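You operate a simulated robot arm through the tools that you are given. There is no shell and no other tool. Be economical: measure what you need, move in short steps, check, and stop when the job is done.

The job below is to be done with a simulated two-armed robot. You get a single attempt, and the scene is never put back.

TASK
Pick up the pendant with one hand, pass it to the other hand and put it on the shelf under the filling bench.

It is judged by the outcome, as a careful person would: the job done as asked, and still so three seconds after it is handed in. It fails if anything else is knocked over, pushed out of place, dropped, spilled or broken.

THE ROBOT
Two 7-joint arms with two-finger parallel grippers on one trunk, on a base that drives. Base frame: it is fixed to the floor where the robot stands at the start and does not move with it; the origin is under the middle of the robot, x ahead of it, y to its left, z up. Lengths are in cm, angles in rad, forces in N, time in s.
The left shoulder is at the start at [-9.2, 11.9, 82.5], the right one opposite. With the tool pointing down near the work surface each hand reaches from about 10 to 56 cm from the robot's upright axis, wherever it stands, measured 20 degrees to its own side. Places, roughly: shelf under the filling bench [0, -140, 40]. Payload 3.43 kg a hand.
The TCP of each hand is the grasp point between the finger pads, 3 cm short of the fingertips. In the tool frame z runs along the fingers and y along their closing line. The gripper opens to 9.4 cm. The fingers are 2.8 cm wide and 1 cm thick; the gripper's body (5 by 9.6 cm) begins 5.5 cm behind the TCP.
Orientation is that of the tool frame in the base frame, as a unit quaternion [x, y, z, w]. With the fingers straight down and closing along the base's y, the tool's x points along the base's -x, its y along +y and its z along -z.

THE INTERFACE
- The arms move only by the tool send_rows. It takes "left_moves", "right_moves" or both (then of equal length, played together; a hand with none holds still); each is a list that holds one entry, the list of rows, each a list of 6 numbers: the shift along the base's x, y, z in cm, then the turn, a rotation vector about the base's x, y, z in degrees. In form: [[[tx, ty, tz, wx, wy, wz], ...]]. A call has 1 to 10 rows; each row shifts and turns the commanded pose from where the row before left it. "left_grip" and "right_grip" are, for a hand that has rows, the closure in counts, from 0 (fully open) to 255 (shut), set as the call begins (left out, the last holds). A row lasts 0.2 s, in which the tool goes at most 5 cm and 0.15 rad; a call with a longer step from one row to the next is refused whole, and so is a gripper value outside its range. Where a pose cannot be reached the arm comes as near as it can. A force on the tool above 40 N (or 10 N above the force at the start of the call, whichever is more), or a blocked arm, ends the call early, and 0.2 s more pass. The fingers move at their own pace (about 15.3 cm/s each) and stop on an object; they squeeze with about 36 N. The grip force told is the motor's: it shows also when the fingers shut on nothing. Time passes only in rows, and 0.2 s behind the last, so rows that do not move let the fingers close. It gives the time, the measured TCP pose, the force on the tool (base axes), the opening and the grip force at its end, in the units of the frame above (readings bear some noise), with the torque about the TCP (base axes, N m) and any sound that the robot's microphone picked up.
- Cameras (640 x 400 px; columns grow to the right, rows downward): "scene" is now at [2.98, 2.73, 153.19]; the picture's right is [0.33, -0.94, 0.00], its down [-0.73, -0.25, -0.63] and it looks along [0.60, 0.21, -0.77] (base axes); focal length 267 px, centre (320, 200). "left" rides on the left gripper at [7.6, -1.4, -10.2] in its tool frame; the picture's right is [0.18, 0.98, 0.00], its down [-0.75, 0.14, -0.64] and it looks along [-0.63, 0.12, 0.77] (tool axes); focal length 243 px, centre (320, 200). "right" rides on the right gripper at [7.6, 1.4, -10.2] in its tool frame; the picture's right is [-0.18, 0.98, 0.00], its down [-0.75, -0.14, -0.64] and it looks along [-0.63, -0.12, 0.77] (tool axes); focal length 243 px, centre (320, 200).
- snapshot(camera): a new picture of that camera. No time passes.
- slide_trunk(by): slides the trunk up (or, below 0, down) by that many cm; the arms and the scene camera ride with it, the base frame stays. It gives what a move gives, with no picture.
- base_move(legs): drives the robot by 1 to 6 legs, each [ahead, left, turn to the left] in cm, cm and rad, along the robot's own axes; the way and the turn of a leg run together, so that a leg with both is an arc; at most 150 cm and 3.142 rad a leg. The arms and the cameras ride along, it lands a little off, and it stops where it bumps. It gives what a move gives.
- pan_tilt(pan, tilt): turns the head with the scene camera to pan (to the left, within 2.496 rad either way) and tilt (down, from -0.506 to 1.204), counted from straight ahead of the robot. It gives what a move gives.
- point_at(camera, pixels): there is no depth. For up to 12 entries [column, row, z] of the newest picture of that camera ("zoom" is the newest enlarged one), the place [x, y] in the base frame at which the ray of that pixel passes the height z, good to about 0.3 cm. No time passes.
- zoom(camera, box): a new picture of the part [left, top, right, bottom] of that camera's present view, enlarged. No time passes.
- hand_in(): hands the job in; it is judged then, once.

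Go step by step. Measure first, check grasps and placings, and put right what went wrong. The budget is 80 turns and 58 pictures, counting those below and the enlarged ones. Unless the task says otherwise, let go and move clear before handing in, and close with one line.

The tools are called after "Emit:" as a command line: name --argument value ..., lists and objects as JSON in quotes. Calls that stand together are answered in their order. send_rows: Moves the arms, as the interface text tells. Its arguments: {"type":"object","properties":{"left_moves":{"type":"array"},"left_grip":{"type":"number"},"right_moves":{"type":"array"},"right_grip":{"type":"number"}},"required":[]} The other tools are called the same way: slide_trunk (by) slides the trunk up or down; base_move (legs) drives the base; pan_tilt (pan, tilt) turns the head that bears the scene camera; snapshot (camera) takes a picture; point_at (camera, pixels) gives the place at which the rays of pixels pass given heights; zoom (camera, box) takes an enlarged picture of a part of a camera's view; hand_in () hands the job in.

At the start:

```text
time: 0.0
left_ee_pos: [29.73, 31.07, 114.55]
left_ee_rot: [0.0, 1.0, 0.0, -0.001]
left_contact_force: [-0.4, 1.7, -0.3]
left_ft_torque: [0.02, 0.0, 0.03]
left_opening: 9.42
left_gripper_force: 0.0
right_ee_pos: [29.64, -0.79, 117.55]
right_ee_rot: [0.0, 1.0, 0.0, 0.001]
right_contact_force: [-0.2, -0.4, 0.1]
right_ft_torque: [0.0, 0.03, -0.02]
right_opening: 9.39
right_gripper_force: 0.0
trunk travel left (down, up): [-25.0, 8.5]
robot x, y, heading: [-0.22, 0.18, -0.002]
head pan, tilt: [0.335, 0.885]
```

scene: 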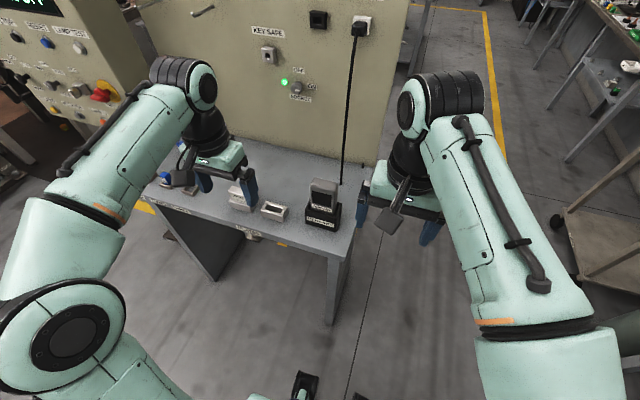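
right: 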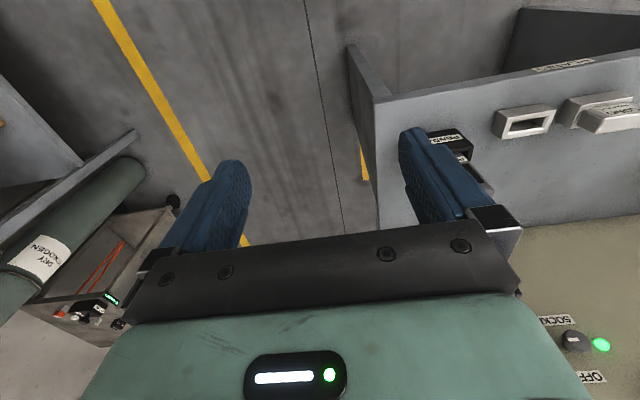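
left: 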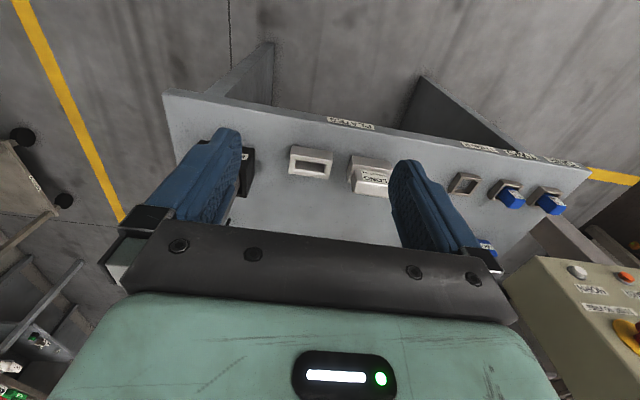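

The scene picture shows a bench with several small items; a black item with labels sits near (322,205). I'll enlarge the bench and the items to find the pendant.

Emit:
zoom --camera "scene" --box '[220, 160, 370, 254]'

Emit:
zoom --camera "left" --box '[160, 90, 600, 260]'

```text
4.26 times, centred on (295, 207) of scene
```

zoom: 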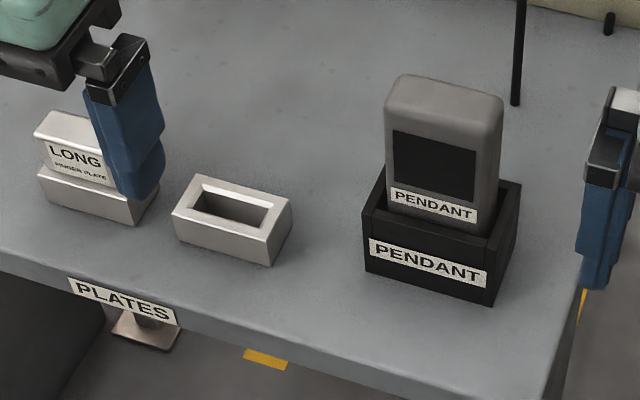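

```text
1.45 times, centred on (380, 175) of left
```

zoom: 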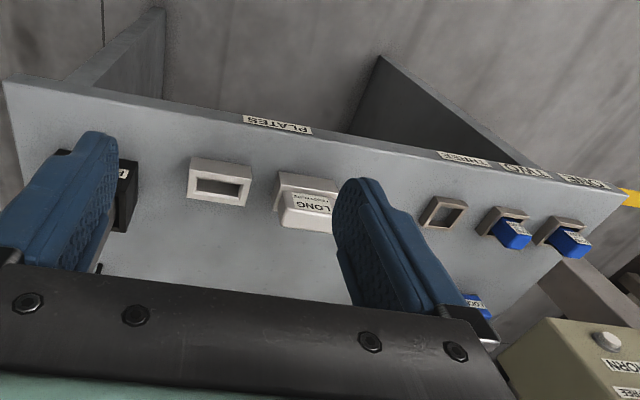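

The pendant stands in a black cradle at about (322,200). I'll read the panel signs and look toward the filling bench at y=-140.

Emit:
zoom --camera "scene" --box '[230, 0, 400, 110]'

Emit:
pan_tilt --pan -1.57 --tilt 0.7

Emit:
snapshot --camera "scene"

```text
3.64 times, centred on (315, 55) of scene
```

zoom: 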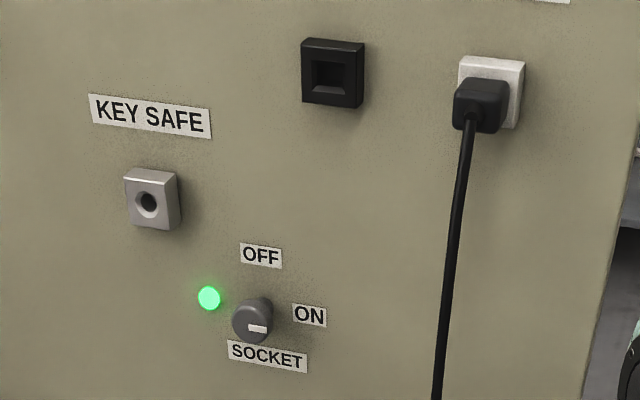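

```text
time: 1.9
left_ee_pos: [29.7, 31.04, 114.58]
left_ee_rot: [0.0, 1.0, -0.001, 0.0]
left_contact_force: [0.9, 0.2, 0.5]
left_ft_torque: [0.01, 0.01, 0.01]
left_opening: 9.37
left_gripper_force: 0.0
right_ee_pos: [29.71, -0.65, 117.56]
right_ee_rot: [0.0, 1.0, 0.0, 0.001]
right_contact_force: [0.5, 0.5, -0.2]
right_ft_torque: [-0.03, 0.0, -0.02]
right_opening: 9.39
right_gripper_force: 0.1
trunk travel left (down, up): [-25.0, 8.5]
robot x, y, heading: [-0.33, -0.13, -0.003]
head pan, tilt: [-1.571, 0.7]
```

```text
51 pictures are left
```

scene: 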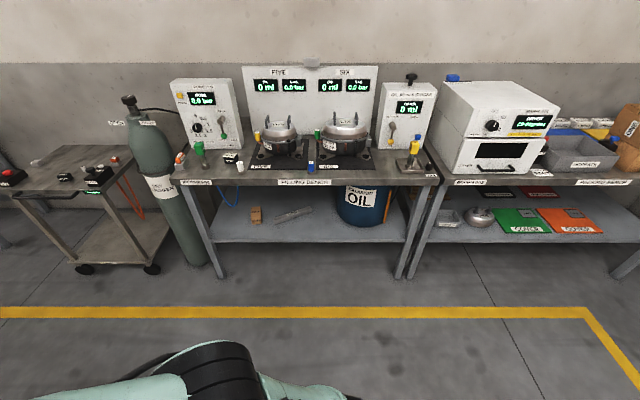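

The filling bench is straight to the right; its shelf has a block, a bar and an oil drum, with open space around (320,230). I'll measure it.

Emit:
zoom --camera "scene" --box '[170, 160, 450, 335]'

Emit:
point_at --camera "scene" --pixels '[[213, 242, 40], [405, 242, 40], [225, 208, 40], [255, 222, 40], [275, 222, 40], [313, 208, 40], [360, 226, 40], [180, 184, 85], [438, 184, 85], [196, 268, 0], [399, 278, 0]]'

Emit:
pan_tilt --pan 0.0 --tilt 0.85

Emit:
snapshot --camera "scene"

```text
2.29 times, centred on (310, 248) of scene
```

zoom: 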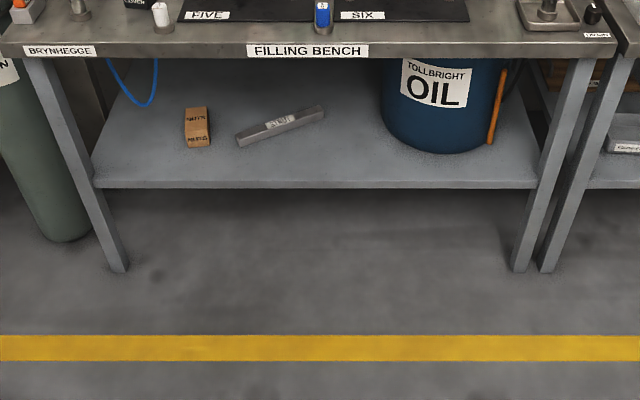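

```text
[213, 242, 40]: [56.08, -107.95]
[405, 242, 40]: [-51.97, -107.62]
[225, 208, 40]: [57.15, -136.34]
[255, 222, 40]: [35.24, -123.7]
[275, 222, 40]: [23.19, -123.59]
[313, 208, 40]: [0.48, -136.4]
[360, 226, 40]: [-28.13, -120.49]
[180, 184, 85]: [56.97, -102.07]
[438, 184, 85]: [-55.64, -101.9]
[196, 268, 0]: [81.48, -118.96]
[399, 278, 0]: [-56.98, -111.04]
```

```text
time: 3.5
left_ee_pos: [29.66, 30.96, 114.55]
left_ee_rot: [0.001, 1.0, 0.0, 0.001]
left_contact_force: [-0.1, 0.8, 0.3]
left_ft_torque: [0.04, 0.0, 0.0]
left_opening: 9.4
left_gripper_force: 0.0
right_ee_pos: [29.68, -0.71, 117.57]
right_ee_rot: [0.0, 1.0, 0.0, 0.001]
right_contact_force: [0.7, 0.1, -0.5]
right_ft_torque: [0.02, 0.02, 0.01]
right_opening: 9.37
right_gripper_force: 0.1
trunk travel left (down, up): [-25.0, 8.5]
robot x, y, heading: [0.03, -0.2, -0.003]
head pan, tilt: [0.0, 0.85]
```

```text
49 pictures are left
```

scene: 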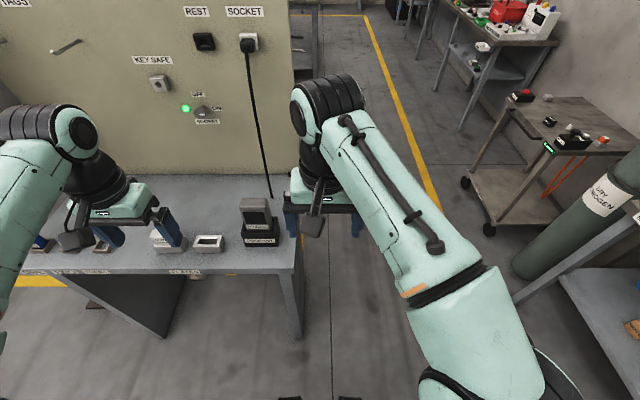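

The cable from the SOCKET drops to the bench right behind the pendant near (272,197); I need to know whether it ties to the pendant.

Emit:
zoom --camera "scene" --box '[210, 160, 310, 260]'

Emit:
zoom --camera "scene" --box '[30, 0, 310, 175]'

Emit:
zoom --camera "right" --box '[340, 80, 640, 270]'

```text
4.00 times, centred on (260, 210) of scene
```

zoom: 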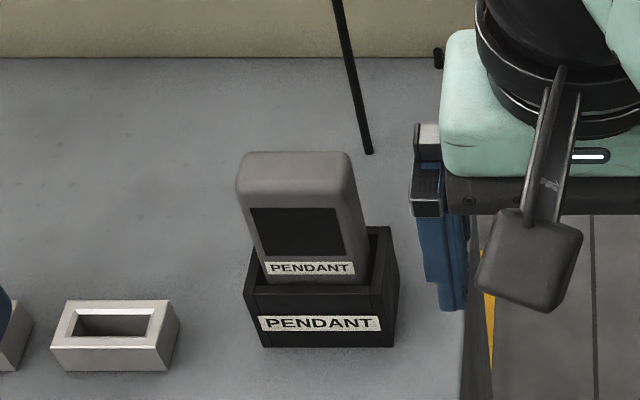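

```text
2.29 times, centred on (170, 88) of scene
```

zoom: 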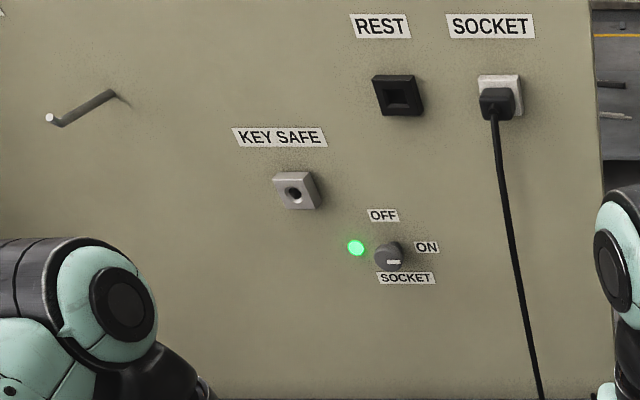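

```text
2.11 times, centred on (490, 175) of right
```

zoom: 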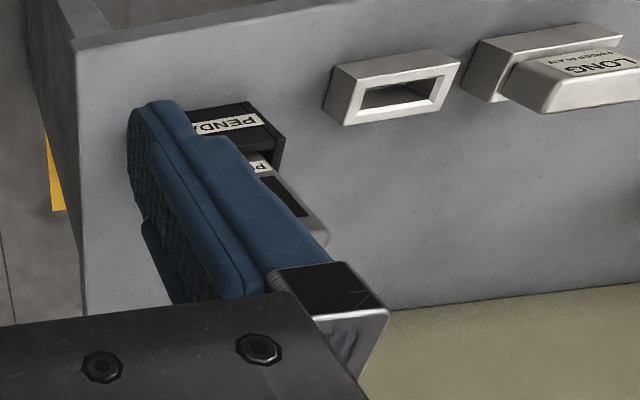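

The cable end hangs free behind the pendant, not attached. Now I'll measure the cradle and pendant at trial heights.

Emit:
point_at --camera "scene" --pixels '[[245.7, 246.2, 70], [245.7, 246.2, 80], [278.3, 246.7, 70], [278.3, 246.7, 80], [231, 252.5, 70], [231, 252.5, 80], [272.5, 198, 80], [293, 272, 70]]'

Emit:
point_at --camera "left" --pixels '[[332, 151, 70], [332, 151, 80], [289, 147, 70], [289, 147, 80], [287, 175, 80], [326, 180, 80]]'

```text
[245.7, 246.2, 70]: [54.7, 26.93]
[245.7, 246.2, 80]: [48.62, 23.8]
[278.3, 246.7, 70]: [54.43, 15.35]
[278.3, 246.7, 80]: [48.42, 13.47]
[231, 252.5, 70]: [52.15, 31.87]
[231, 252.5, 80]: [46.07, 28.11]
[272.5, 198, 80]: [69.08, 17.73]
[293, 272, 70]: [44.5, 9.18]
```

```text
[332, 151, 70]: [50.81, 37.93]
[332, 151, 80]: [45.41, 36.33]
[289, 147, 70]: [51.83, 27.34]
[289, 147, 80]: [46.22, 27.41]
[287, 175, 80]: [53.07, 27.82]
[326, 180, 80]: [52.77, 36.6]
```

I'll triangulate the bench height from the empty block's corner and the right bench front corner.

Emit:
point_at --camera "scene" --pixels '[[220, 252.5, 70], [220, 252.5, 80], [193, 252.7, 70], [193, 252.7, 80], [245.5, 246.5, 75], [278.5, 246.7, 75], [239.5, 200.5, 90], [269, 200.5, 90], [264.5, 231, 82]]'

Emit:
zoom --camera "left" --box '[200, 110, 360, 210]'

```text
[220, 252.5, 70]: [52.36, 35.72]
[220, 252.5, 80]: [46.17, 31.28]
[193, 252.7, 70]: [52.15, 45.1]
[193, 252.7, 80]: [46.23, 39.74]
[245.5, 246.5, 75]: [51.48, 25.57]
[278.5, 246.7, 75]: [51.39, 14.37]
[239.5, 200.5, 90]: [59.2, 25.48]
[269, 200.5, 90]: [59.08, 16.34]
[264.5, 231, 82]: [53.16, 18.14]
```

```text
4.00 times, centred on (280, 160) of left
```

zoom: 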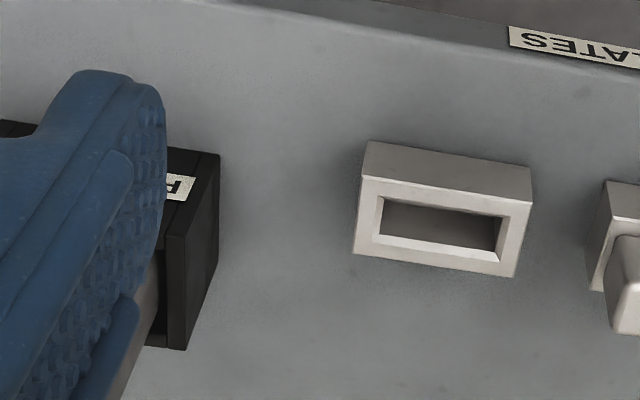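

The bench top comes out near z≈88–89, with the cradle about y 12–21, front x≈43. I'll move the right hand away and bring the left hand in front of the pendant for a closer look.

Emit:
send_rows --right_moves '[[[0, -4.5, 0, 0, 0, 0], [0, -4.5, 0, 0, 0, 0], [0, -4.5, 0, 0, 0, 0], [0, -4.5, 0, 0, 0, 0], [0, 0, 0, 0, 0, 0]]]' --left_moves '[[[0, -3, 0, 0, 0, 0], [0, -4, 0, 0, 0, 0], [0, -4, 0, 0, 0, 0], [0, -3.5, 0, 0, 0, 0], [0, 0, 0, 0, 0, 0]]]'

Emit:
snapshot --camera "left"

Emit:
snapshot --camera "scene"

```text
time: 4.7
left_ee_pos: [29.76, 16.66, 114.5]
left_ee_rot: [0.0, 1.0, 0.0, 0.0]
left_contact_force: [-0.3, 0.1, 0.2]
left_ft_torque: [-0.03, -0.01, -0.04]
left_opening: 9.39
left_gripper_force: 0.0
right_ee_pos: [29.75, -18.8, 117.67]
right_ee_rot: [0.0, 1.0, -0.001, 0.001]
right_contact_force: [0.3, 0.3, 1.3]
right_ft_torque: [-0.01, -0.02, -0.02]
right_opening: 9.41
right_gripper_force: 0.1
trunk travel left (down, up): [-25.0, 8.5]
robot x, y, heading: [-0.4, -0.17, 0.001]
head pan, tilt: [0.0, 0.85]
```

```text
44 pictures are left
```

left: 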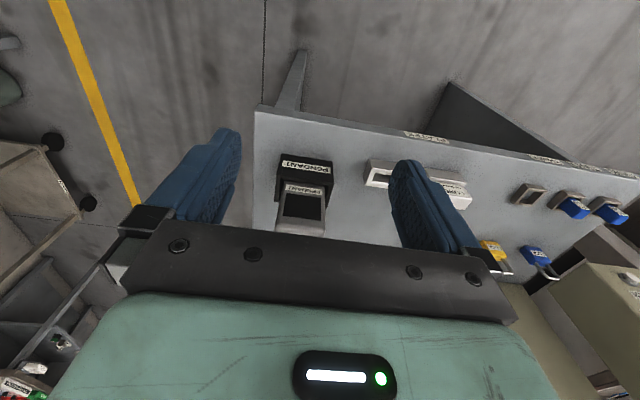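

```text
43 pictures are left
```

scene: 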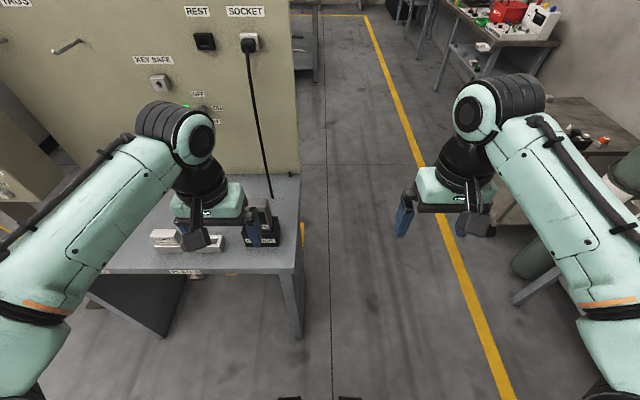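

The left camera shows cradle and pendant at (303,185). I'll enlarge to get corners.

Emit:
zoom --camera "left" --box '[240, 130, 368, 250]'

Emit:
zoom --camera "scene" --box '[200, 180, 320, 260]'

```text
3.33 times, centred on (304, 190) of left
```

zoom: 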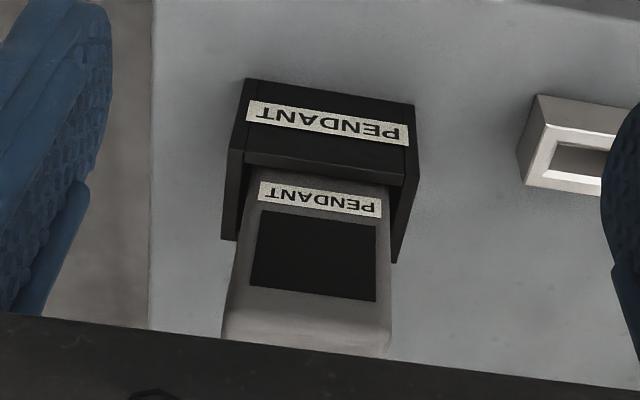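

```text
5.00 times, centred on (260, 220) of scene
```

zoom: 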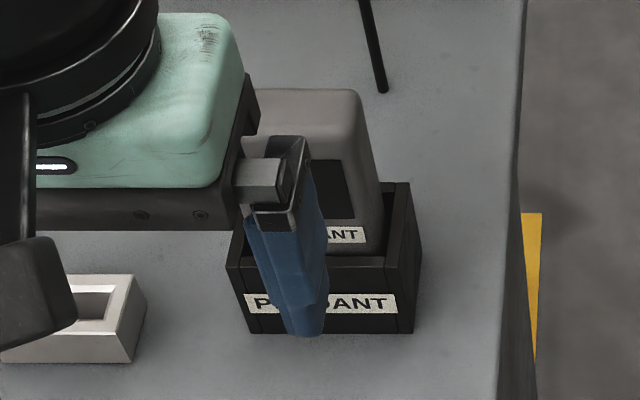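

Emit:
point_at --camera "left" --pixels '[[281.5, 153.4, 85], [281.5, 153.4, 90], [332.5, 160.9, 85], [332.5, 160.9, 90], [281.5, 177, 94], [331, 185, 94], [274.6, 202, 94], [326.5, 208.6, 94], [277, 223, 103], [324, 229, 103]]'

Emit:
point_at --camera "scene" --pixels '[[278.4, 246.6, 85], [278.4, 246.6, 90], [245.6, 246.6, 85], [245.6, 246.6, 90], [241.3, 233.3, 94], [278, 230, 94], [280.5, 217, 94], [268, 198, 103], [240, 199, 103]]'

```text
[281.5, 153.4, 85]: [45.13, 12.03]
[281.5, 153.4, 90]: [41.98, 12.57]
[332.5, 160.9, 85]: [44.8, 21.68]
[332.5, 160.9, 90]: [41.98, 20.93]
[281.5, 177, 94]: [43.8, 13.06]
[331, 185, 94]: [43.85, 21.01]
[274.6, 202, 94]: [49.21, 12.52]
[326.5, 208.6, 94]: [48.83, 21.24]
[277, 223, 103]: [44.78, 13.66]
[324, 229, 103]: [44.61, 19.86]
```

```text
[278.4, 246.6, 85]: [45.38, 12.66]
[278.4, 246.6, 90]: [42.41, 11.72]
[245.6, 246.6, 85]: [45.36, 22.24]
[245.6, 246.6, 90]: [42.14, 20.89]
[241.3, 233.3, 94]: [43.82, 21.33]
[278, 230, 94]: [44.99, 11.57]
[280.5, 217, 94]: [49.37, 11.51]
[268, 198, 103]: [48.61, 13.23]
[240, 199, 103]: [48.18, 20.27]
```

Cradle top ≈94, its front at x≈43.6, y 12.3–21.2; pendant is about 7 wide (y 13.4–20.1), centre ≈(46.5,16.75), top ≈103. I'll move the left hand over it first and check.

Emit:
send_rows --left_moves '[[[4.2, 0, 0, 0, 0, 0], [4.2, 0.1, 0, 0, 0, 0], [4.2, 0, 0, 0, 0, 0], [4.1, 0, 0, 0, 0, 0], [0, 0, -3, 0, 0, 0], [0, 0, 0, 0, 0, 0]]]' --left_grip 0

Emit:
snapshot --camera "left"

Emit:
zoom --camera "scene" --box '[180, 140, 340, 240]'

```text
time: 6.1
left_ee_pos: [42.32, 16.61, 111.51]
left_ee_rot: [-0.001, 1.0, -0.001, 0.0]
left_contact_force: [-0.3, -0.1, 0.6]
left_ft_torque: [0.02, -0.01, -0.02]
left_opening: 9.38
left_gripper_force: 0.1
left hand out of reach, approached as far as the arm can: row 4
right_ee_pos: [29.81, -18.88, 117.55]
right_ee_rot: [0.0, 1.0, 0.0, 0.001]
right_contact_force: [-0.1, -0.5, -0.5]
right_ft_torque: [0.0, 0.01, 0.0]
right_opening: 9.39
right_gripper_force: 0.1
trunk travel left (down, up): [-25.0, 8.5]
robot x, y, heading: [0.24, -0.16, 0.003]
head pan, tilt: [0.0, 0.85]
```

```text
40 pictures are left
```

left: 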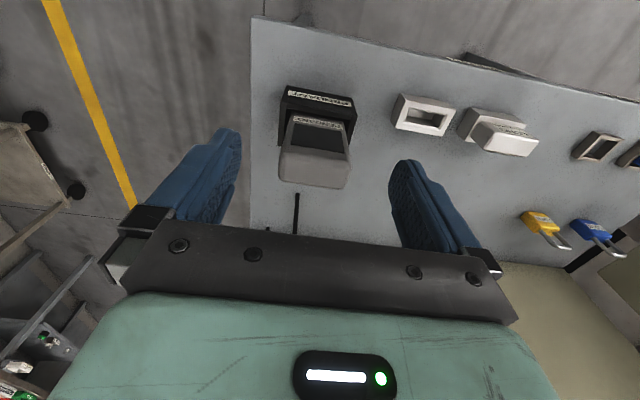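

```text
4.00 times, centred on (260, 190) of scene
```

zoom: 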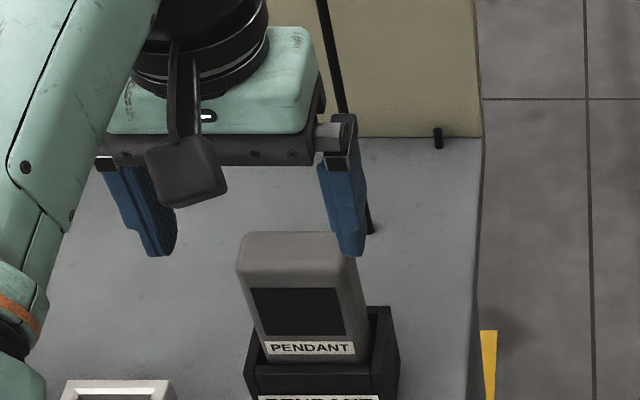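

The arm stopped at x=42.3, its reach limit at this height. I'll drive the base 6 cm ahead slowly and see where the hand ends up.

Emit:
base_move --legs '[[6, 0, 0]]'

Emit:
snapshot --camera "left"

```text
time: 7.1
left_ee_pos: [48.18, 16.64, 111.56]
left_ee_rot: [0.0, 1.0, 0.0, 0.001]
left_contact_force: [1.2, 0.3, 0.2]
left_ft_torque: [0.01, 0.05, 0.02]
left_opening: 9.39
left_gripper_force: 0.1
right_ee_pos: [35.86, -18.83, 117.65]
right_ee_rot: [0.0, 1.0, 0.0, 0.0]
right_contact_force: [-0.3, -0.3, -0.1]
right_ft_torque: [0.01, 0.0, -0.01]
right_opening: 9.39
right_gripper_force: 0.0
trunk travel left (down, up): [-25.0, 8.5]
robot x, y, heading: [5.8, -0.36, -0.005]
head pan, tilt: [0.0, 0.85]
```

```text
38 pictures are left
```

left: 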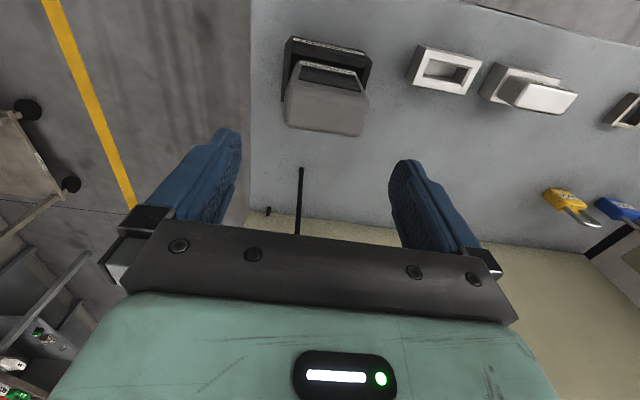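

Now the pendant's top face is seen from above around (287–366, 82–135); I'll measure it at its top height.

Emit:
zoom --camera "left" --box '[262, 25, 390, 145]'

Emit:
point_at --camera "left" --pixels '[[285, 122, 103], [361, 133, 103], [293, 85, 103], [366, 95, 103], [285, 122, 101], [361, 133, 101]]'

```text
3.33 times, centred on (326, 85) of left
```

zoom: 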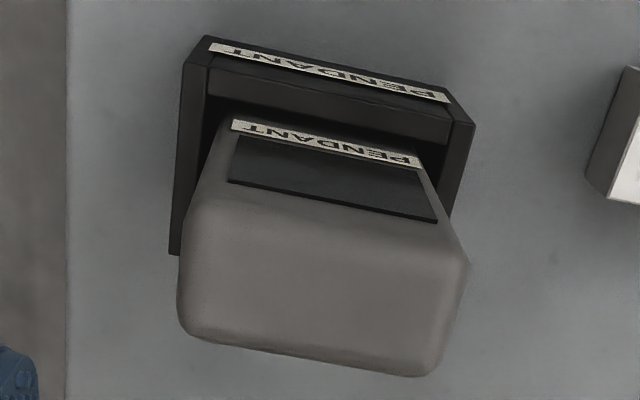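

```text
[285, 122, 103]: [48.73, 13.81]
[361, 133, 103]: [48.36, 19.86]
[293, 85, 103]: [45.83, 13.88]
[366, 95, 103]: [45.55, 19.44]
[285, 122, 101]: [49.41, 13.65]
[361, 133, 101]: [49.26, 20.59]
```

Pendant top centre is ≈(47.1,16.8). I'll centre the left hand and descend to TCP z≈100.5, fingers open.

Emit:
send_rows --left_moves '[[[-1.1, 0.2, -2, 0, 0, 0], [0, 0, -3, 0, 0, 0], [0, 0, -3, 0, 0, 0], [0, 0, -3, 0, 0, 0], [0, 0, 0, 0, 0, 0]]]'

Emit:
zoom --camera "scene" --box '[180, 160, 340, 260]'

Emit:
snapshot --camera "left"

```text
time: 8.3
left_ee_pos: [47.26, 16.95, 100.45]
left_ee_rot: [0.0, 1.0, 0.001, 0.0]
left_contact_force: [-0.1, -0.6, -0.1]
left_ft_torque: [0.01, 0.03, -0.01]
left_opening: 9.42
left_gripper_force: 0.1
right_ee_pos: [35.7, -18.68, 117.73]
right_ee_rot: [0.0, 1.0, 0.0, 0.001]
right_contact_force: [0.3, 0.3, 0.6]
right_ft_torque: [0.05, -0.01, 0.0]
right_opening: 9.38
right_gripper_force: 0.0
trunk travel left (down, up): [-25.0, 8.5]
robot x, y, heading: [6.06, -0.26, 0.003]
head pan, tilt: [0.0, 0.85]
```

```text
4.00 times, centred on (260, 210) of scene
```

zoom: 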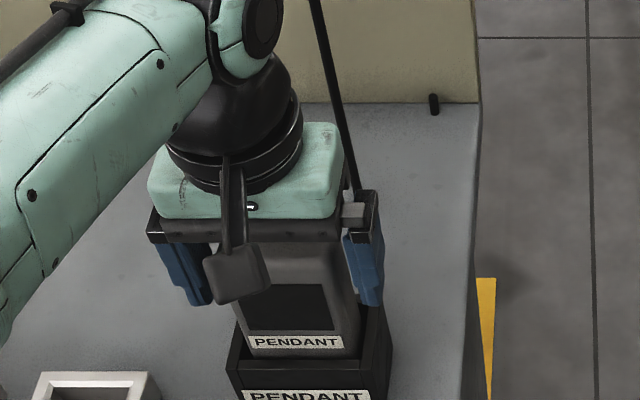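

```text
35 pictures are left
```

left: 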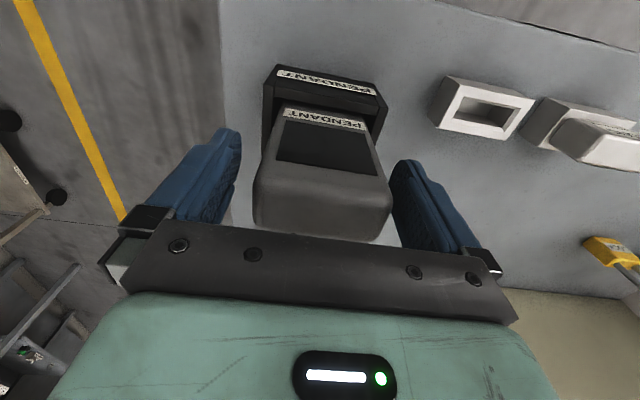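

The pendant (cols 253–392) lies between the fingers. Closing and waiting, then a small lift.

Emit:
send_rows --left_moves '[[[0, 0, 0, 0, 0, 0], [0, 0, 0, 0, 0, 0], [0, 0, 0, 0, 0, 0]]]' --left_grip 255

Emit:
send_rows --left_moves '[[[0, 0, 1, 0, 0, 0], [0, 0, 1, 0, 0, 0], [0, 0, 0, 0, 0, 0]]]'

Emit:
snapshot --camera "left"

```text
time: 9.1
left_ee_pos: [47.18, 16.85, 100.46]
left_ee_rot: [0.001, 1.0, 0.0, 0.0]
left_contact_force: [-0.8, 2.2, 0.4]
left_ft_torque: [0.09, -0.09, 0.01]
left_opening: 7.61
left_gripper_force: 35.6
right_ee_pos: [35.56, -18.84, 117.69]
right_ee_rot: [0.0, 1.0, 0.0, 0.001]
right_contact_force: [0.6, 0.1, -0.4]
right_ft_torque: [-0.01, -0.02, -0.03]
right_opening: 9.42
right_gripper_force: 0.1
trunk travel left (down, up): [-25.0, 8.5]
robot x, y, heading: [5.75, 0.19, 0.003]
head pan, tilt: [0.0, 0.85]
```

```text
time: 9.9
left_ee_pos: [47.14, 16.77, 102.47]
left_ee_rot: [0.0, 1.0, -0.001, 0.0]
left_contact_force: [0.8, -0.2, -4.1]
left_ft_torque: [-0.02, 0.04, 0.0]
left_opening: 7.61
left_gripper_force: 35.2
right_ee_pos: [35.74, -18.77, 117.6]
right_ee_rot: [-0.001, 1.0, 0.0, 0.001]
right_contact_force: [-0.6, 0.5, -1.1]
right_ft_torque: [-0.03, 0.02, -0.01]
right_opening: 9.41
right_gripper_force: 0.1
trunk travel left (down, up): [-25.0, 8.5]
robot x, y, heading: [5.75, 0.06, -0.0]
head pan, tilt: [0.0, 0.85]
```

```text
34 pictures are left
```

left: 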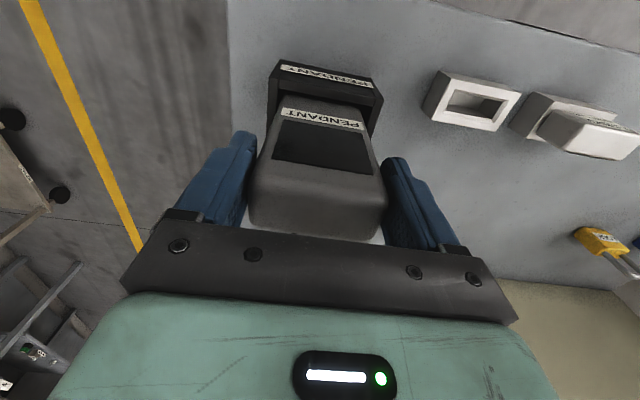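

Held: opening 7.61, about 4 N of weight, and the pendant rises with the hand. Lifting 8 cm more.

Emit:
send_rows --left_moves '[[[0, 0, 2, 0, 0, 0], [0, 0, 2, 0, 0, 0], [-0.2, 0, 2, 0, 0, 0], [-0.5, 0, 2, 0, 0, 0], [0, 0, 0, 0, 0, 0]]]'

Emit:
snapshot --camera "scene"

```text
time: 11.1
left_ee_pos: [46.45, 17.0, 110.54]
left_ee_rot: [0.0, 1.0, -0.001, 0.0]
left_contact_force: [-0.5, 0.3, -3.7]
left_ft_torque: [-0.05, 0.02, 0.0]
left_opening: 7.59
left_gripper_force: 36.0
right_ee_pos: [35.75, -18.95, 117.59]
right_ee_rot: [0.0, 1.0, 0.0, 0.001]
right_contact_force: [0.2, 0.2, -1.4]
right_ft_torque: [-0.01, 0.0, 0.02]
right_opening: 9.4
right_gripper_force: 0.0
trunk travel left (down, up): [-25.0, 8.5]
robot x, y, heading: [5.6, -0.04, 0.005]
head pan, tilt: [0.0, 0.85]
```

```text
33 pictures are left
```

scene: 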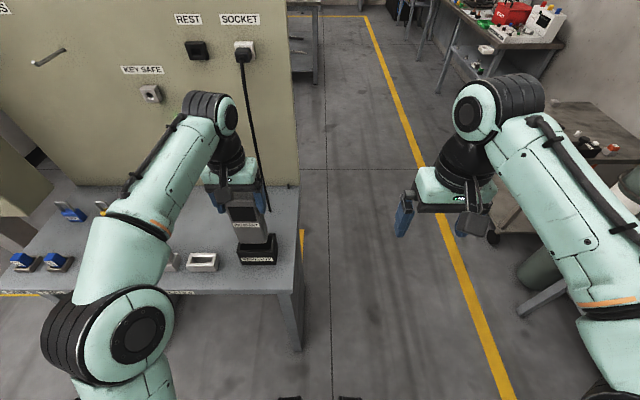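

The pendant is clear of its cradle. Before driving back and turning to the filling bench, I'll look around behind the robot.

Emit:
pan_tilt --pan -2.45 --tilt 0.7

Emit:
snapshot --camera "scene"

Emit:
pan_tilt --pan 2.45 --tilt 0.7

Emit:
snapshot --camera "scene"

```text
time: 13.3
left_ee_pos: [46.4, 16.96, 110.48]
left_ee_rot: [0.0, 1.0, 0.001, 0.0]
left_contact_force: [0.5, 0.5, -3.7]
left_ft_torque: [0.01, 0.01, 0.0]
left_opening: 7.63
left_gripper_force: 35.7
right_ee_pos: [35.81, -18.82, 117.63]
right_ee_rot: [-0.001, 1.0, 0.001, 0.001]
right_contact_force: [-0.5, 0.1, 0.3]
right_ft_torque: [0.0, 0.02, 0.02]
right_opening: 9.4
right_gripper_force: 0.0
trunk travel left (down, up): [-25.0, 8.5]
robot x, y, heading: [5.78, -0.03, 0.001]
head pan, tilt: [-2.45, 0.7]
```

```text
32 pictures are left
```

scene: 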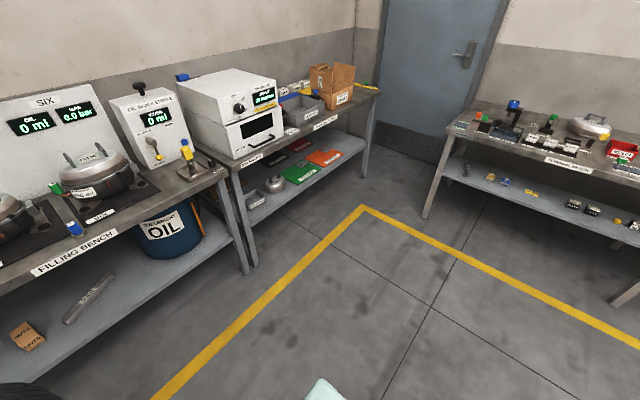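

```text
time: 17.2
left_ee_pos: [46.53, 16.87, 110.5]
left_ee_rot: [0.0, 1.0, 0.001, 0.0]
left_contact_force: [0.4, -0.2, -2.8]
left_ft_torque: [0.03, 0.02, -0.01]
left_opening: 7.59
left_gripper_force: 35.9
right_ee_pos: [35.62, -18.81, 117.63]
right_ee_rot: [0.0, 1.0, 0.0, 0.001]
right_contact_force: [-0.4, -0.5, 1.1]
right_ft_torque: [-0.01, 0.01, 0.01]
right_opening: 9.39
right_gripper_force: 0.0
trunk travel left (down, up): [-25.0, 8.5]
robot x, y, heading: [5.77, 0.06, -0.004]
head pan, tilt: [2.45, 0.7]
```

```text
31 pictures are left
```

scene: 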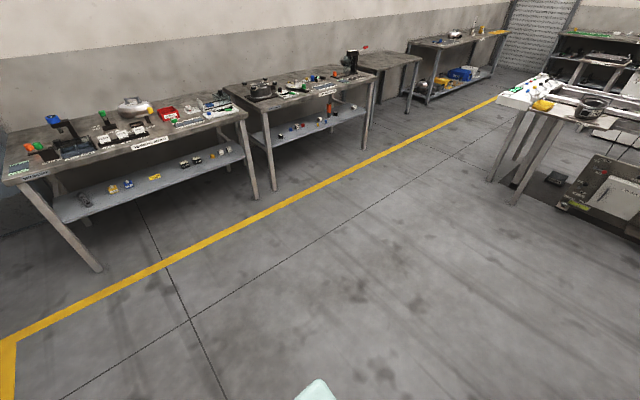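

Floor behind is clear for about 80 cm. I'll back up 30 cm, turn right 90°, then come round to about (12,-25) facing the filling bench.

Emit:
base_move --legs '[[-30, 0, 0], [0, 0, -1.571], [25, 0, 0], [0, 36, 0]]'

Emit:
pan_tilt --pan 0.0 --tilt 0.8

Emit:
snapshot --camera "scene"

```text
time: 27.9
left_ee_pos: [27.35, -66.8, 110.48]
left_ee_rot: [0.715, 0.699, 0.0, 0.0]
left_contact_force: [-0.6, -1.4, -4.2]
left_ft_torque: [0.0, 0.0, 0.0]
left_opening: 7.59
left_gripper_force: 36.2
right_ee_pos: [-8.06, -55.26, 117.57]
right_ee_rot: [0.716, 0.698, 0.0, 0.0]
right_contact_force: [-0.4, 0.0, -1.2]
right_ft_torque: [-0.01, 0.02, -0.02]
right_opening: 9.4
right_gripper_force: 0.1
trunk travel left (down, up): [-25.0, 8.5]
robot x, y, heading: [11.47, -25.52, -1.599]
head pan, tilt: [2.45, 0.7]
```

```text
time: 30.1
left_ee_pos: [27.38, -66.89, 110.5]
left_ee_rot: [0.716, 0.698, 0.001, 0.0]
left_contact_force: [0.0, 0.8, -4.0]
left_ft_torque: [0.06, -0.02, 0.0]
left_opening: 7.6
left_gripper_force: 35.4
right_ee_pos: [-8.08, -55.21, 117.6]
right_ee_rot: [0.716, 0.698, 0.0, 0.0]
right_contact_force: [-0.1, 0.0, -0.3]
right_ft_torque: [-0.02, 0.0, 0.03]
right_opening: 9.39
right_gripper_force: 0.0
trunk travel left (down, up): [-25.0, 8.5]
robot x, y, heading: [11.42, -26.06, -1.595]
head pan, tilt: [0.0, 0.799]
```

```text
30 pictures are left
```

scene: 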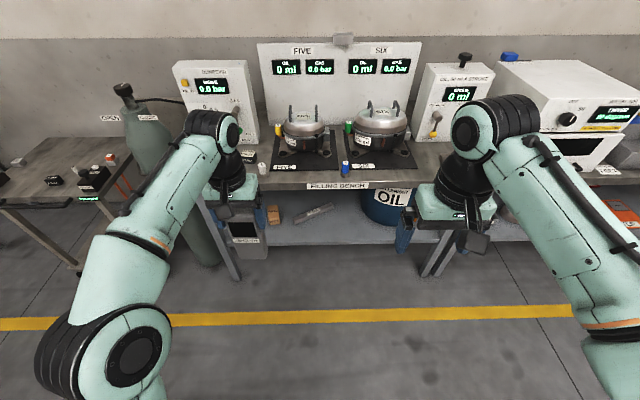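

Heading is about -1.597, so I'll trim it by +0.026. Then bring the left hand (with pendant) toward the middle and pitch the right hand to 30° below horizontal, ready for the handover.

Emit:
base_move --legs '[[0, 0, 0.026]]'

Emit:
send_rows --right_moves '[[[0, 4, 0, -8, 0, 0], [0, 4, -2, -8, 0, 0], [0, 0, -3, -8, 0, 0], [0, 0, -3, -8, 0, 0], [0, 0, -3, -8, 0, 0], [0, 0, -2, -8, 0, 0], [0, 0, -2, -8, 0, 0], [0, 0, -1, -4, 0, 0], [0, 0, 0, 0, 0, 0]]]'

Emit:
snapshot --camera "scene"

```text
time: 30.9
left_ee_pos: [28.4, -66.46, 110.47]
left_ee_rot: [0.707, 0.707, 0.001, 0.0]
left_contact_force: [-0.1, 0.0, -4.3]
left_ft_torque: [0.04, 0.0, -0.01]
left_opening: 7.59
left_gripper_force: 35.8
right_ee_pos: [-7.37, -55.73, 117.7]
right_ee_rot: [0.706, 0.708, -0.001, 0.0]
right_contact_force: [0.2, 0.6, 1.6]
right_ft_torque: [0.0, -0.02, -0.04]
right_opening: 9.38
right_gripper_force: 0.0
trunk travel left (down, up): [-25.0, 8.5]
robot x, y, heading: [11.54, -26.01, -1.569]
head pan, tilt: [0.0, 0.799]
```

```text
time: 32.9
left_ee_pos: [28.31, -66.41, 110.51]
left_ee_rot: [0.706, 0.708, 0.0, 0.0]
left_contact_force: [-0.1, 0.2, -4.4]
left_ft_torque: [0.03, -0.01, -0.01]
left_opening: 7.6
left_gripper_force: 35.8
right_ee_pos: [-7.8, -51.33, 106.9]
right_ee_rot: [0.611, 0.613, -0.354, 0.354]
right_contact_force: [-0.3, -1.2, 0.4]
right_ft_torque: [-0.02, 0.03, -0.02]
right_opening: 9.39
right_gripper_force: 0.0
right hand out of reach, approached as far as the arm can: row 7, 8
trunk travel left (down, up): [-25.0, 8.5]
robot x, y, heading: [11.85, -25.78, -1.567]
head pan, tilt: [0.0, 0.799]
```

```text
29 pictures are left
```

scene: 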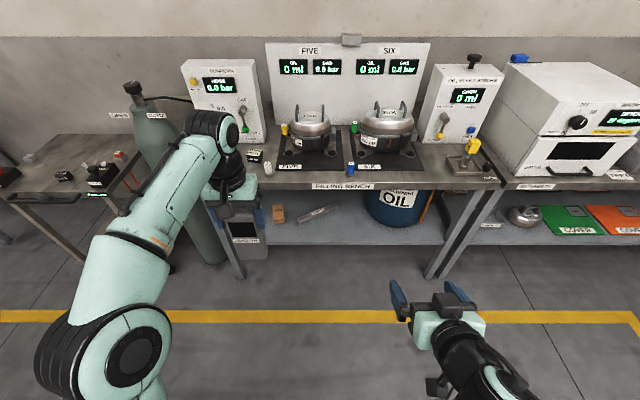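

The right hand reached the 30° pitch but is a bit too close to the body (z 106.9). I'll bring the left hand to (12,-70,107) and the right forward and in to a staging pose about 13 cm short of it.

Emit:
send_rows --left_moves '[[[-3, -0.5, 0, 0, 0, 0], [-3.3, -1, -1, 0, 0, 0], [-3.5, -1, -1, 0, 0, 0], [-3.5, -1, -1, 0, 0, 0], [-3, 0, -0.5, 0, 0, 0], [0, 0, 0, 0, 0, 0]]]'

Emit:
send_rows --right_moves '[[[3, -2, 0, 0, 0, 0], [4, -2, -1, 0, 0, 0], [4, -1.5, -2, 0, 0, 0], [4, 0, -2, 0, 0, 0], [4, 0, -1.5, 0, 0, 0], [0, 0, 0, 0, 0, 0]]]'

Emit:
snapshot --camera "scene"

Emit:
snapshot --camera "right"

```text
time: 34.2
left_ee_pos: [11.96, -69.95, 106.94]
left_ee_rot: [0.706, 0.708, 0.0, 0.0]
left_contact_force: [1.0, 0.0, -4.4]
left_ft_torque: [0.05, -0.01, -0.01]
left_opening: 7.59
left_gripper_force: 36.4
right_ee_pos: [-7.65, -51.37, 106.92]
right_ee_rot: [0.611, 0.614, -0.354, 0.353]
right_contact_force: [-0.3, 0.0, 0.6]
right_ft_torque: [-0.02, 0.02, 0.01]
right_opening: 9.41
right_gripper_force: 0.0
trunk travel left (down, up): [-25.0, 8.5]
robot x, y, heading: [11.17, -26.12, -1.569]
head pan, tilt: [0.0, 0.799]
```

```text
time: 35.6
left_ee_pos: [11.95, -69.95, 106.98]
left_ee_rot: [0.706, 0.708, 0.0, -0.001]
left_contact_force: [0.2, 0.4, -4.1]
left_ft_torque: [0.06, 0.0, 0.01]
left_opening: 7.58
left_gripper_force: 35.8
right_ee_pos: [11.35, -56.91, 100.58]
right_ee_rot: [0.612, 0.612, -0.355, 0.354]
right_contact_force: [0.9, 0.7, -1.0]
right_ft_torque: [0.0, -0.01, 0.0]
right_opening: 9.43
right_gripper_force: 0.0
trunk travel left (down, up): [-25.0, 8.5]
robot x, y, heading: [11.35, -25.74, -1.566]
head pan, tilt: [0.0, 0.799]
```

```text
28 pictures are left
```

scene: 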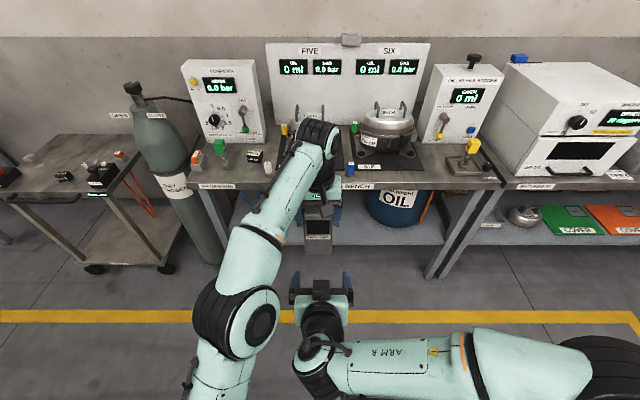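

```text
27 pictures are left
```

right: 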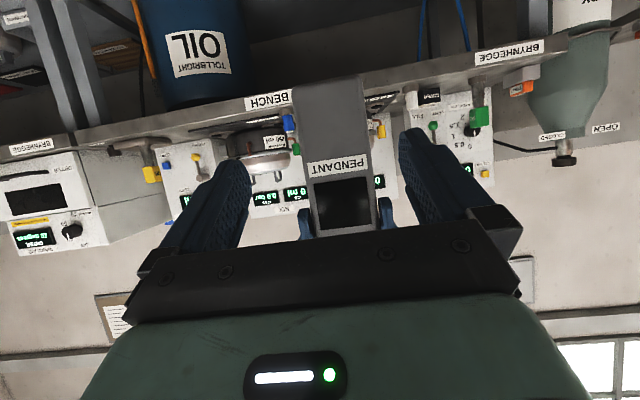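

The right camera (upside-down view) shows the pendant's bottom edge around (330,80). I'll find its height by where those rays pass y≈-68, and enlarge the scene view.

Emit:
point_at --camera "right" --pixels '[[330, 82, 92], [330, 82, 94], [330, 82, 96], [330, 82, 98], [297, 82, 96], [368, 78, 96]]'

Emit:
zoom --camera "scene" --box '[260, 170, 380, 320]'

Emit:
zoom --camera "right" --box '[250, 60, 410, 240]'

```text
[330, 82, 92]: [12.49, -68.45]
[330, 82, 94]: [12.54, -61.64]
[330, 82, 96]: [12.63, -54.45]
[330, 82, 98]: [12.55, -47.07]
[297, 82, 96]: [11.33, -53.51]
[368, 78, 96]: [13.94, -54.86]
```

```text
2.67 times, centred on (320, 245) of scene
```

zoom: 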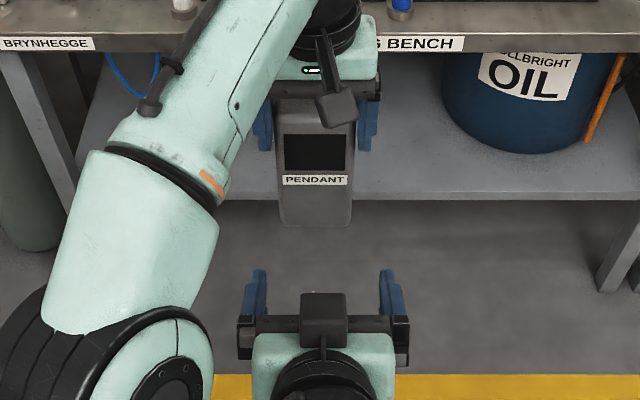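

```text
2.22 times, centred on (330, 150) of right
```

zoom: 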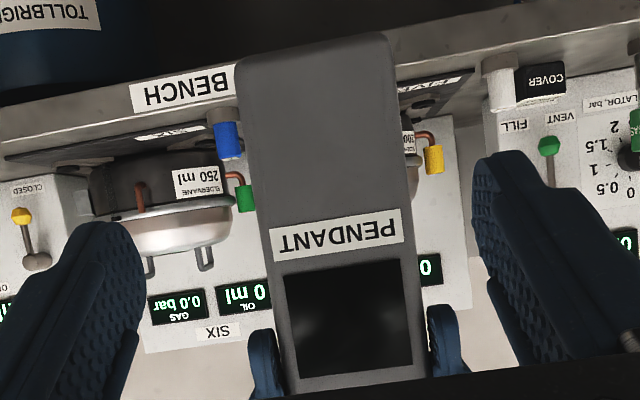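

There's a small box on top of the right gripper, so I'll keep the grasp about 1 cm short of centre. I need to verify the pendant's bottom height with the scene camera too.

Emit:
point_at --camera "scene" --pixels '[[305, 254, 92], [305, 254, 94], [305, 254, 96], [331, 254.5, 94], [302, 236, 98], [330, 236, 98], [303, 211, 107], [332, 211, 107]]'

Emit:
point_at --camera "right" --pixels '[[309, 172, 100], [369, 160, 100], [309, 172, 102], [369, 160, 102], [296, 85, 92], [360, 76, 92]]'

```text
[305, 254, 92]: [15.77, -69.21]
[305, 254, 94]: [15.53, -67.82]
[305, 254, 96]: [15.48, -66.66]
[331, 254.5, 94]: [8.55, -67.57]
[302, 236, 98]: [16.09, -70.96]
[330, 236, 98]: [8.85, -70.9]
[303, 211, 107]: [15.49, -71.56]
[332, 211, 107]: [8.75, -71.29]
```

```text
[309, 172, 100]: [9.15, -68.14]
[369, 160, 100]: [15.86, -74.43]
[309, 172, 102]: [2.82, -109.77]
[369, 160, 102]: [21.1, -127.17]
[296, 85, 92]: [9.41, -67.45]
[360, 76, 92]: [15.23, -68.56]
```

Pendant bottom is at z≈93, x 8.8–15.6, front face y≈-68. Advancing the right hand to (12.05,-69,99.6) in steps, stopping partway to look.

Emit:
send_rows --right_moves '[[[0.7, -2.5, -1, 0, 0, 0], [0, -2.5, 0, 0, 0, 0], [0, -2.2, 0, 0, 0, 0], [0, 0, 0, 0, 0, 0]]]'

Emit:
zoom --camera "scene" --box '[260, 170, 380, 320]'

Emit:
snapshot --camera "right"

```text
time: 36.6
left_ee_pos: [11.94, -70.07, 106.96]
left_ee_rot: [0.707, 0.708, 0.0, 0.0]
left_contact_force: [0.2, -0.1, -3.6]
left_ft_torque: [0.02, -0.01, 0.04]
left_opening: 7.6
left_gripper_force: 36.0
right_ee_pos: [11.92, -64.03, 99.2]
right_ee_rot: [0.612, 0.613, -0.354, 0.353]
right_contact_force: [0.2, -1.1, -0.8]
right_ft_torque: [-0.01, -0.01, -0.02]
right_opening: 9.38
right_gripper_force: 0.1
trunk travel left (down, up): [-25.0, 8.5]
robot x, y, heading: [11.86, -26.07, -1.57]
head pan, tilt: [0.0, 0.799]
```

```text
2.67 times, centred on (320, 245) of scene
```

zoom: 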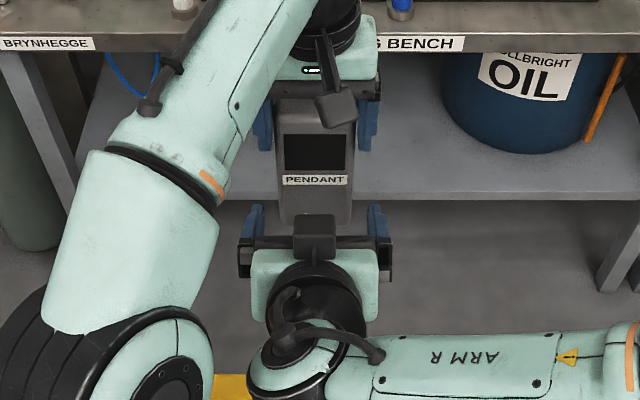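

```text
23 pictures are left
```

right: 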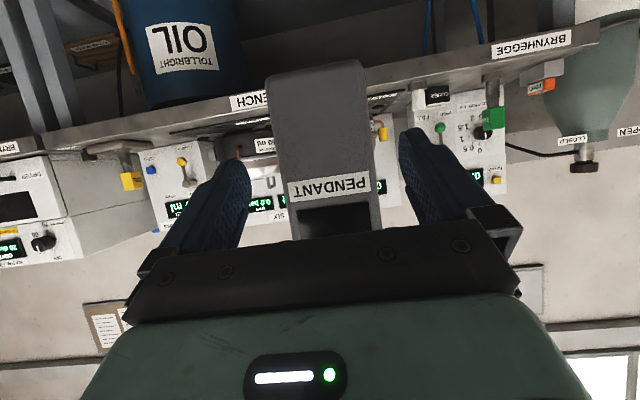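

Fingers straddle the pendant (cols 270–375 between 245 and 405). Advancing 4.7 cm more in small steps.

Emit:
send_rows --right_moves '[[[0.1, -1.2, 0.2, 0, 0, 0], [0, -1.2, 0.2, 0, 0, 0], [0, -1.2, 0, 0, 0, 0], [0, -1.1, 0, 0, 0, 0], [0, 0, 0, 0, 0, 0]]]'

Emit:
zoom --camera "scene" --box '[260, 170, 380, 320]'

Emit:
snapshot --camera "right"

```text
time: 37.9
left_ee_pos: [12.06, -70.08, 106.92]
left_ee_rot: [0.707, 0.707, 0.0, 0.0]
left_contact_force: [-0.3, 0.1, -4.5]
left_ft_torque: [0.05, -0.01, 0.0]
left_opening: 7.6
left_gripper_force: 36.3
right_ee_pos: [12.09, -68.79, 99.74]
right_ee_rot: [0.611, 0.613, -0.354, 0.354]
right_contact_force: [0.8, -1.2, -0.6]
right_ft_torque: [0.01, -0.04, 0.0]
right_opening: 9.4
right_gripper_force: 0.1
trunk travel left (down, up): [-25.0, 8.5]
robot x, y, heading: [11.58, -26.21, -1.569]
head pan, tilt: [0.0, 0.799]
```

```text
2.67 times, centred on (320, 245) of scene
```

zoom: 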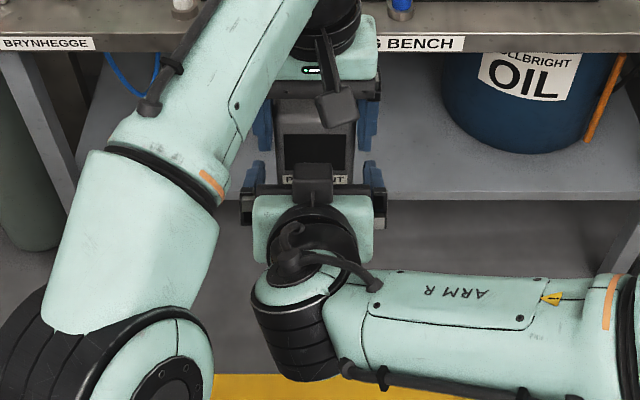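

```text
21 pictures are left
```

right: 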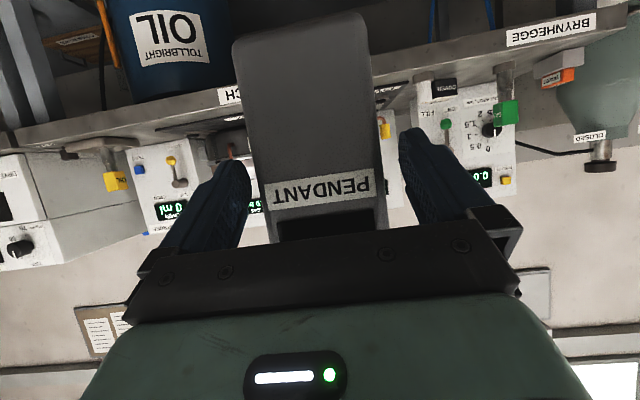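

No contact force, and the pendant sits between the right fingers at label height (row 190). Closing the right hand.

Emit:
send_rows --right_moves '[[[0, 0, 0, 0, 0, 0], [0, 0, 0, 0, 0, 0], [0, 0, 0, 0, 0, 0]]]' --right_grip 255

```text
time: 38.6
left_ee_pos: [12.08, -70.03, 106.97]
left_ee_rot: [0.707, 0.708, 0.0, 0.0]
left_contact_force: [2.8, 1.7, -3.2]
left_ft_torque: [0.02, -0.34, 0.03]
left_opening: 7.58
left_gripper_force: 36.6
right_ee_pos: [11.93, -68.8, 99.85]
right_ee_rot: [0.612, 0.612, -0.355, 0.353]
right_contact_force: [-1.7, -2.6, 0.1]
right_ft_torque: [0.05, 0.18, -0.05]
right_opening: 7.61
right_gripper_force: 36.3
trunk travel left (down, up): [-25.0, 8.5]
robot x, y, heading: [11.86, -26.02, -1.571]
head pan, tilt: [0.0, 0.799]
```

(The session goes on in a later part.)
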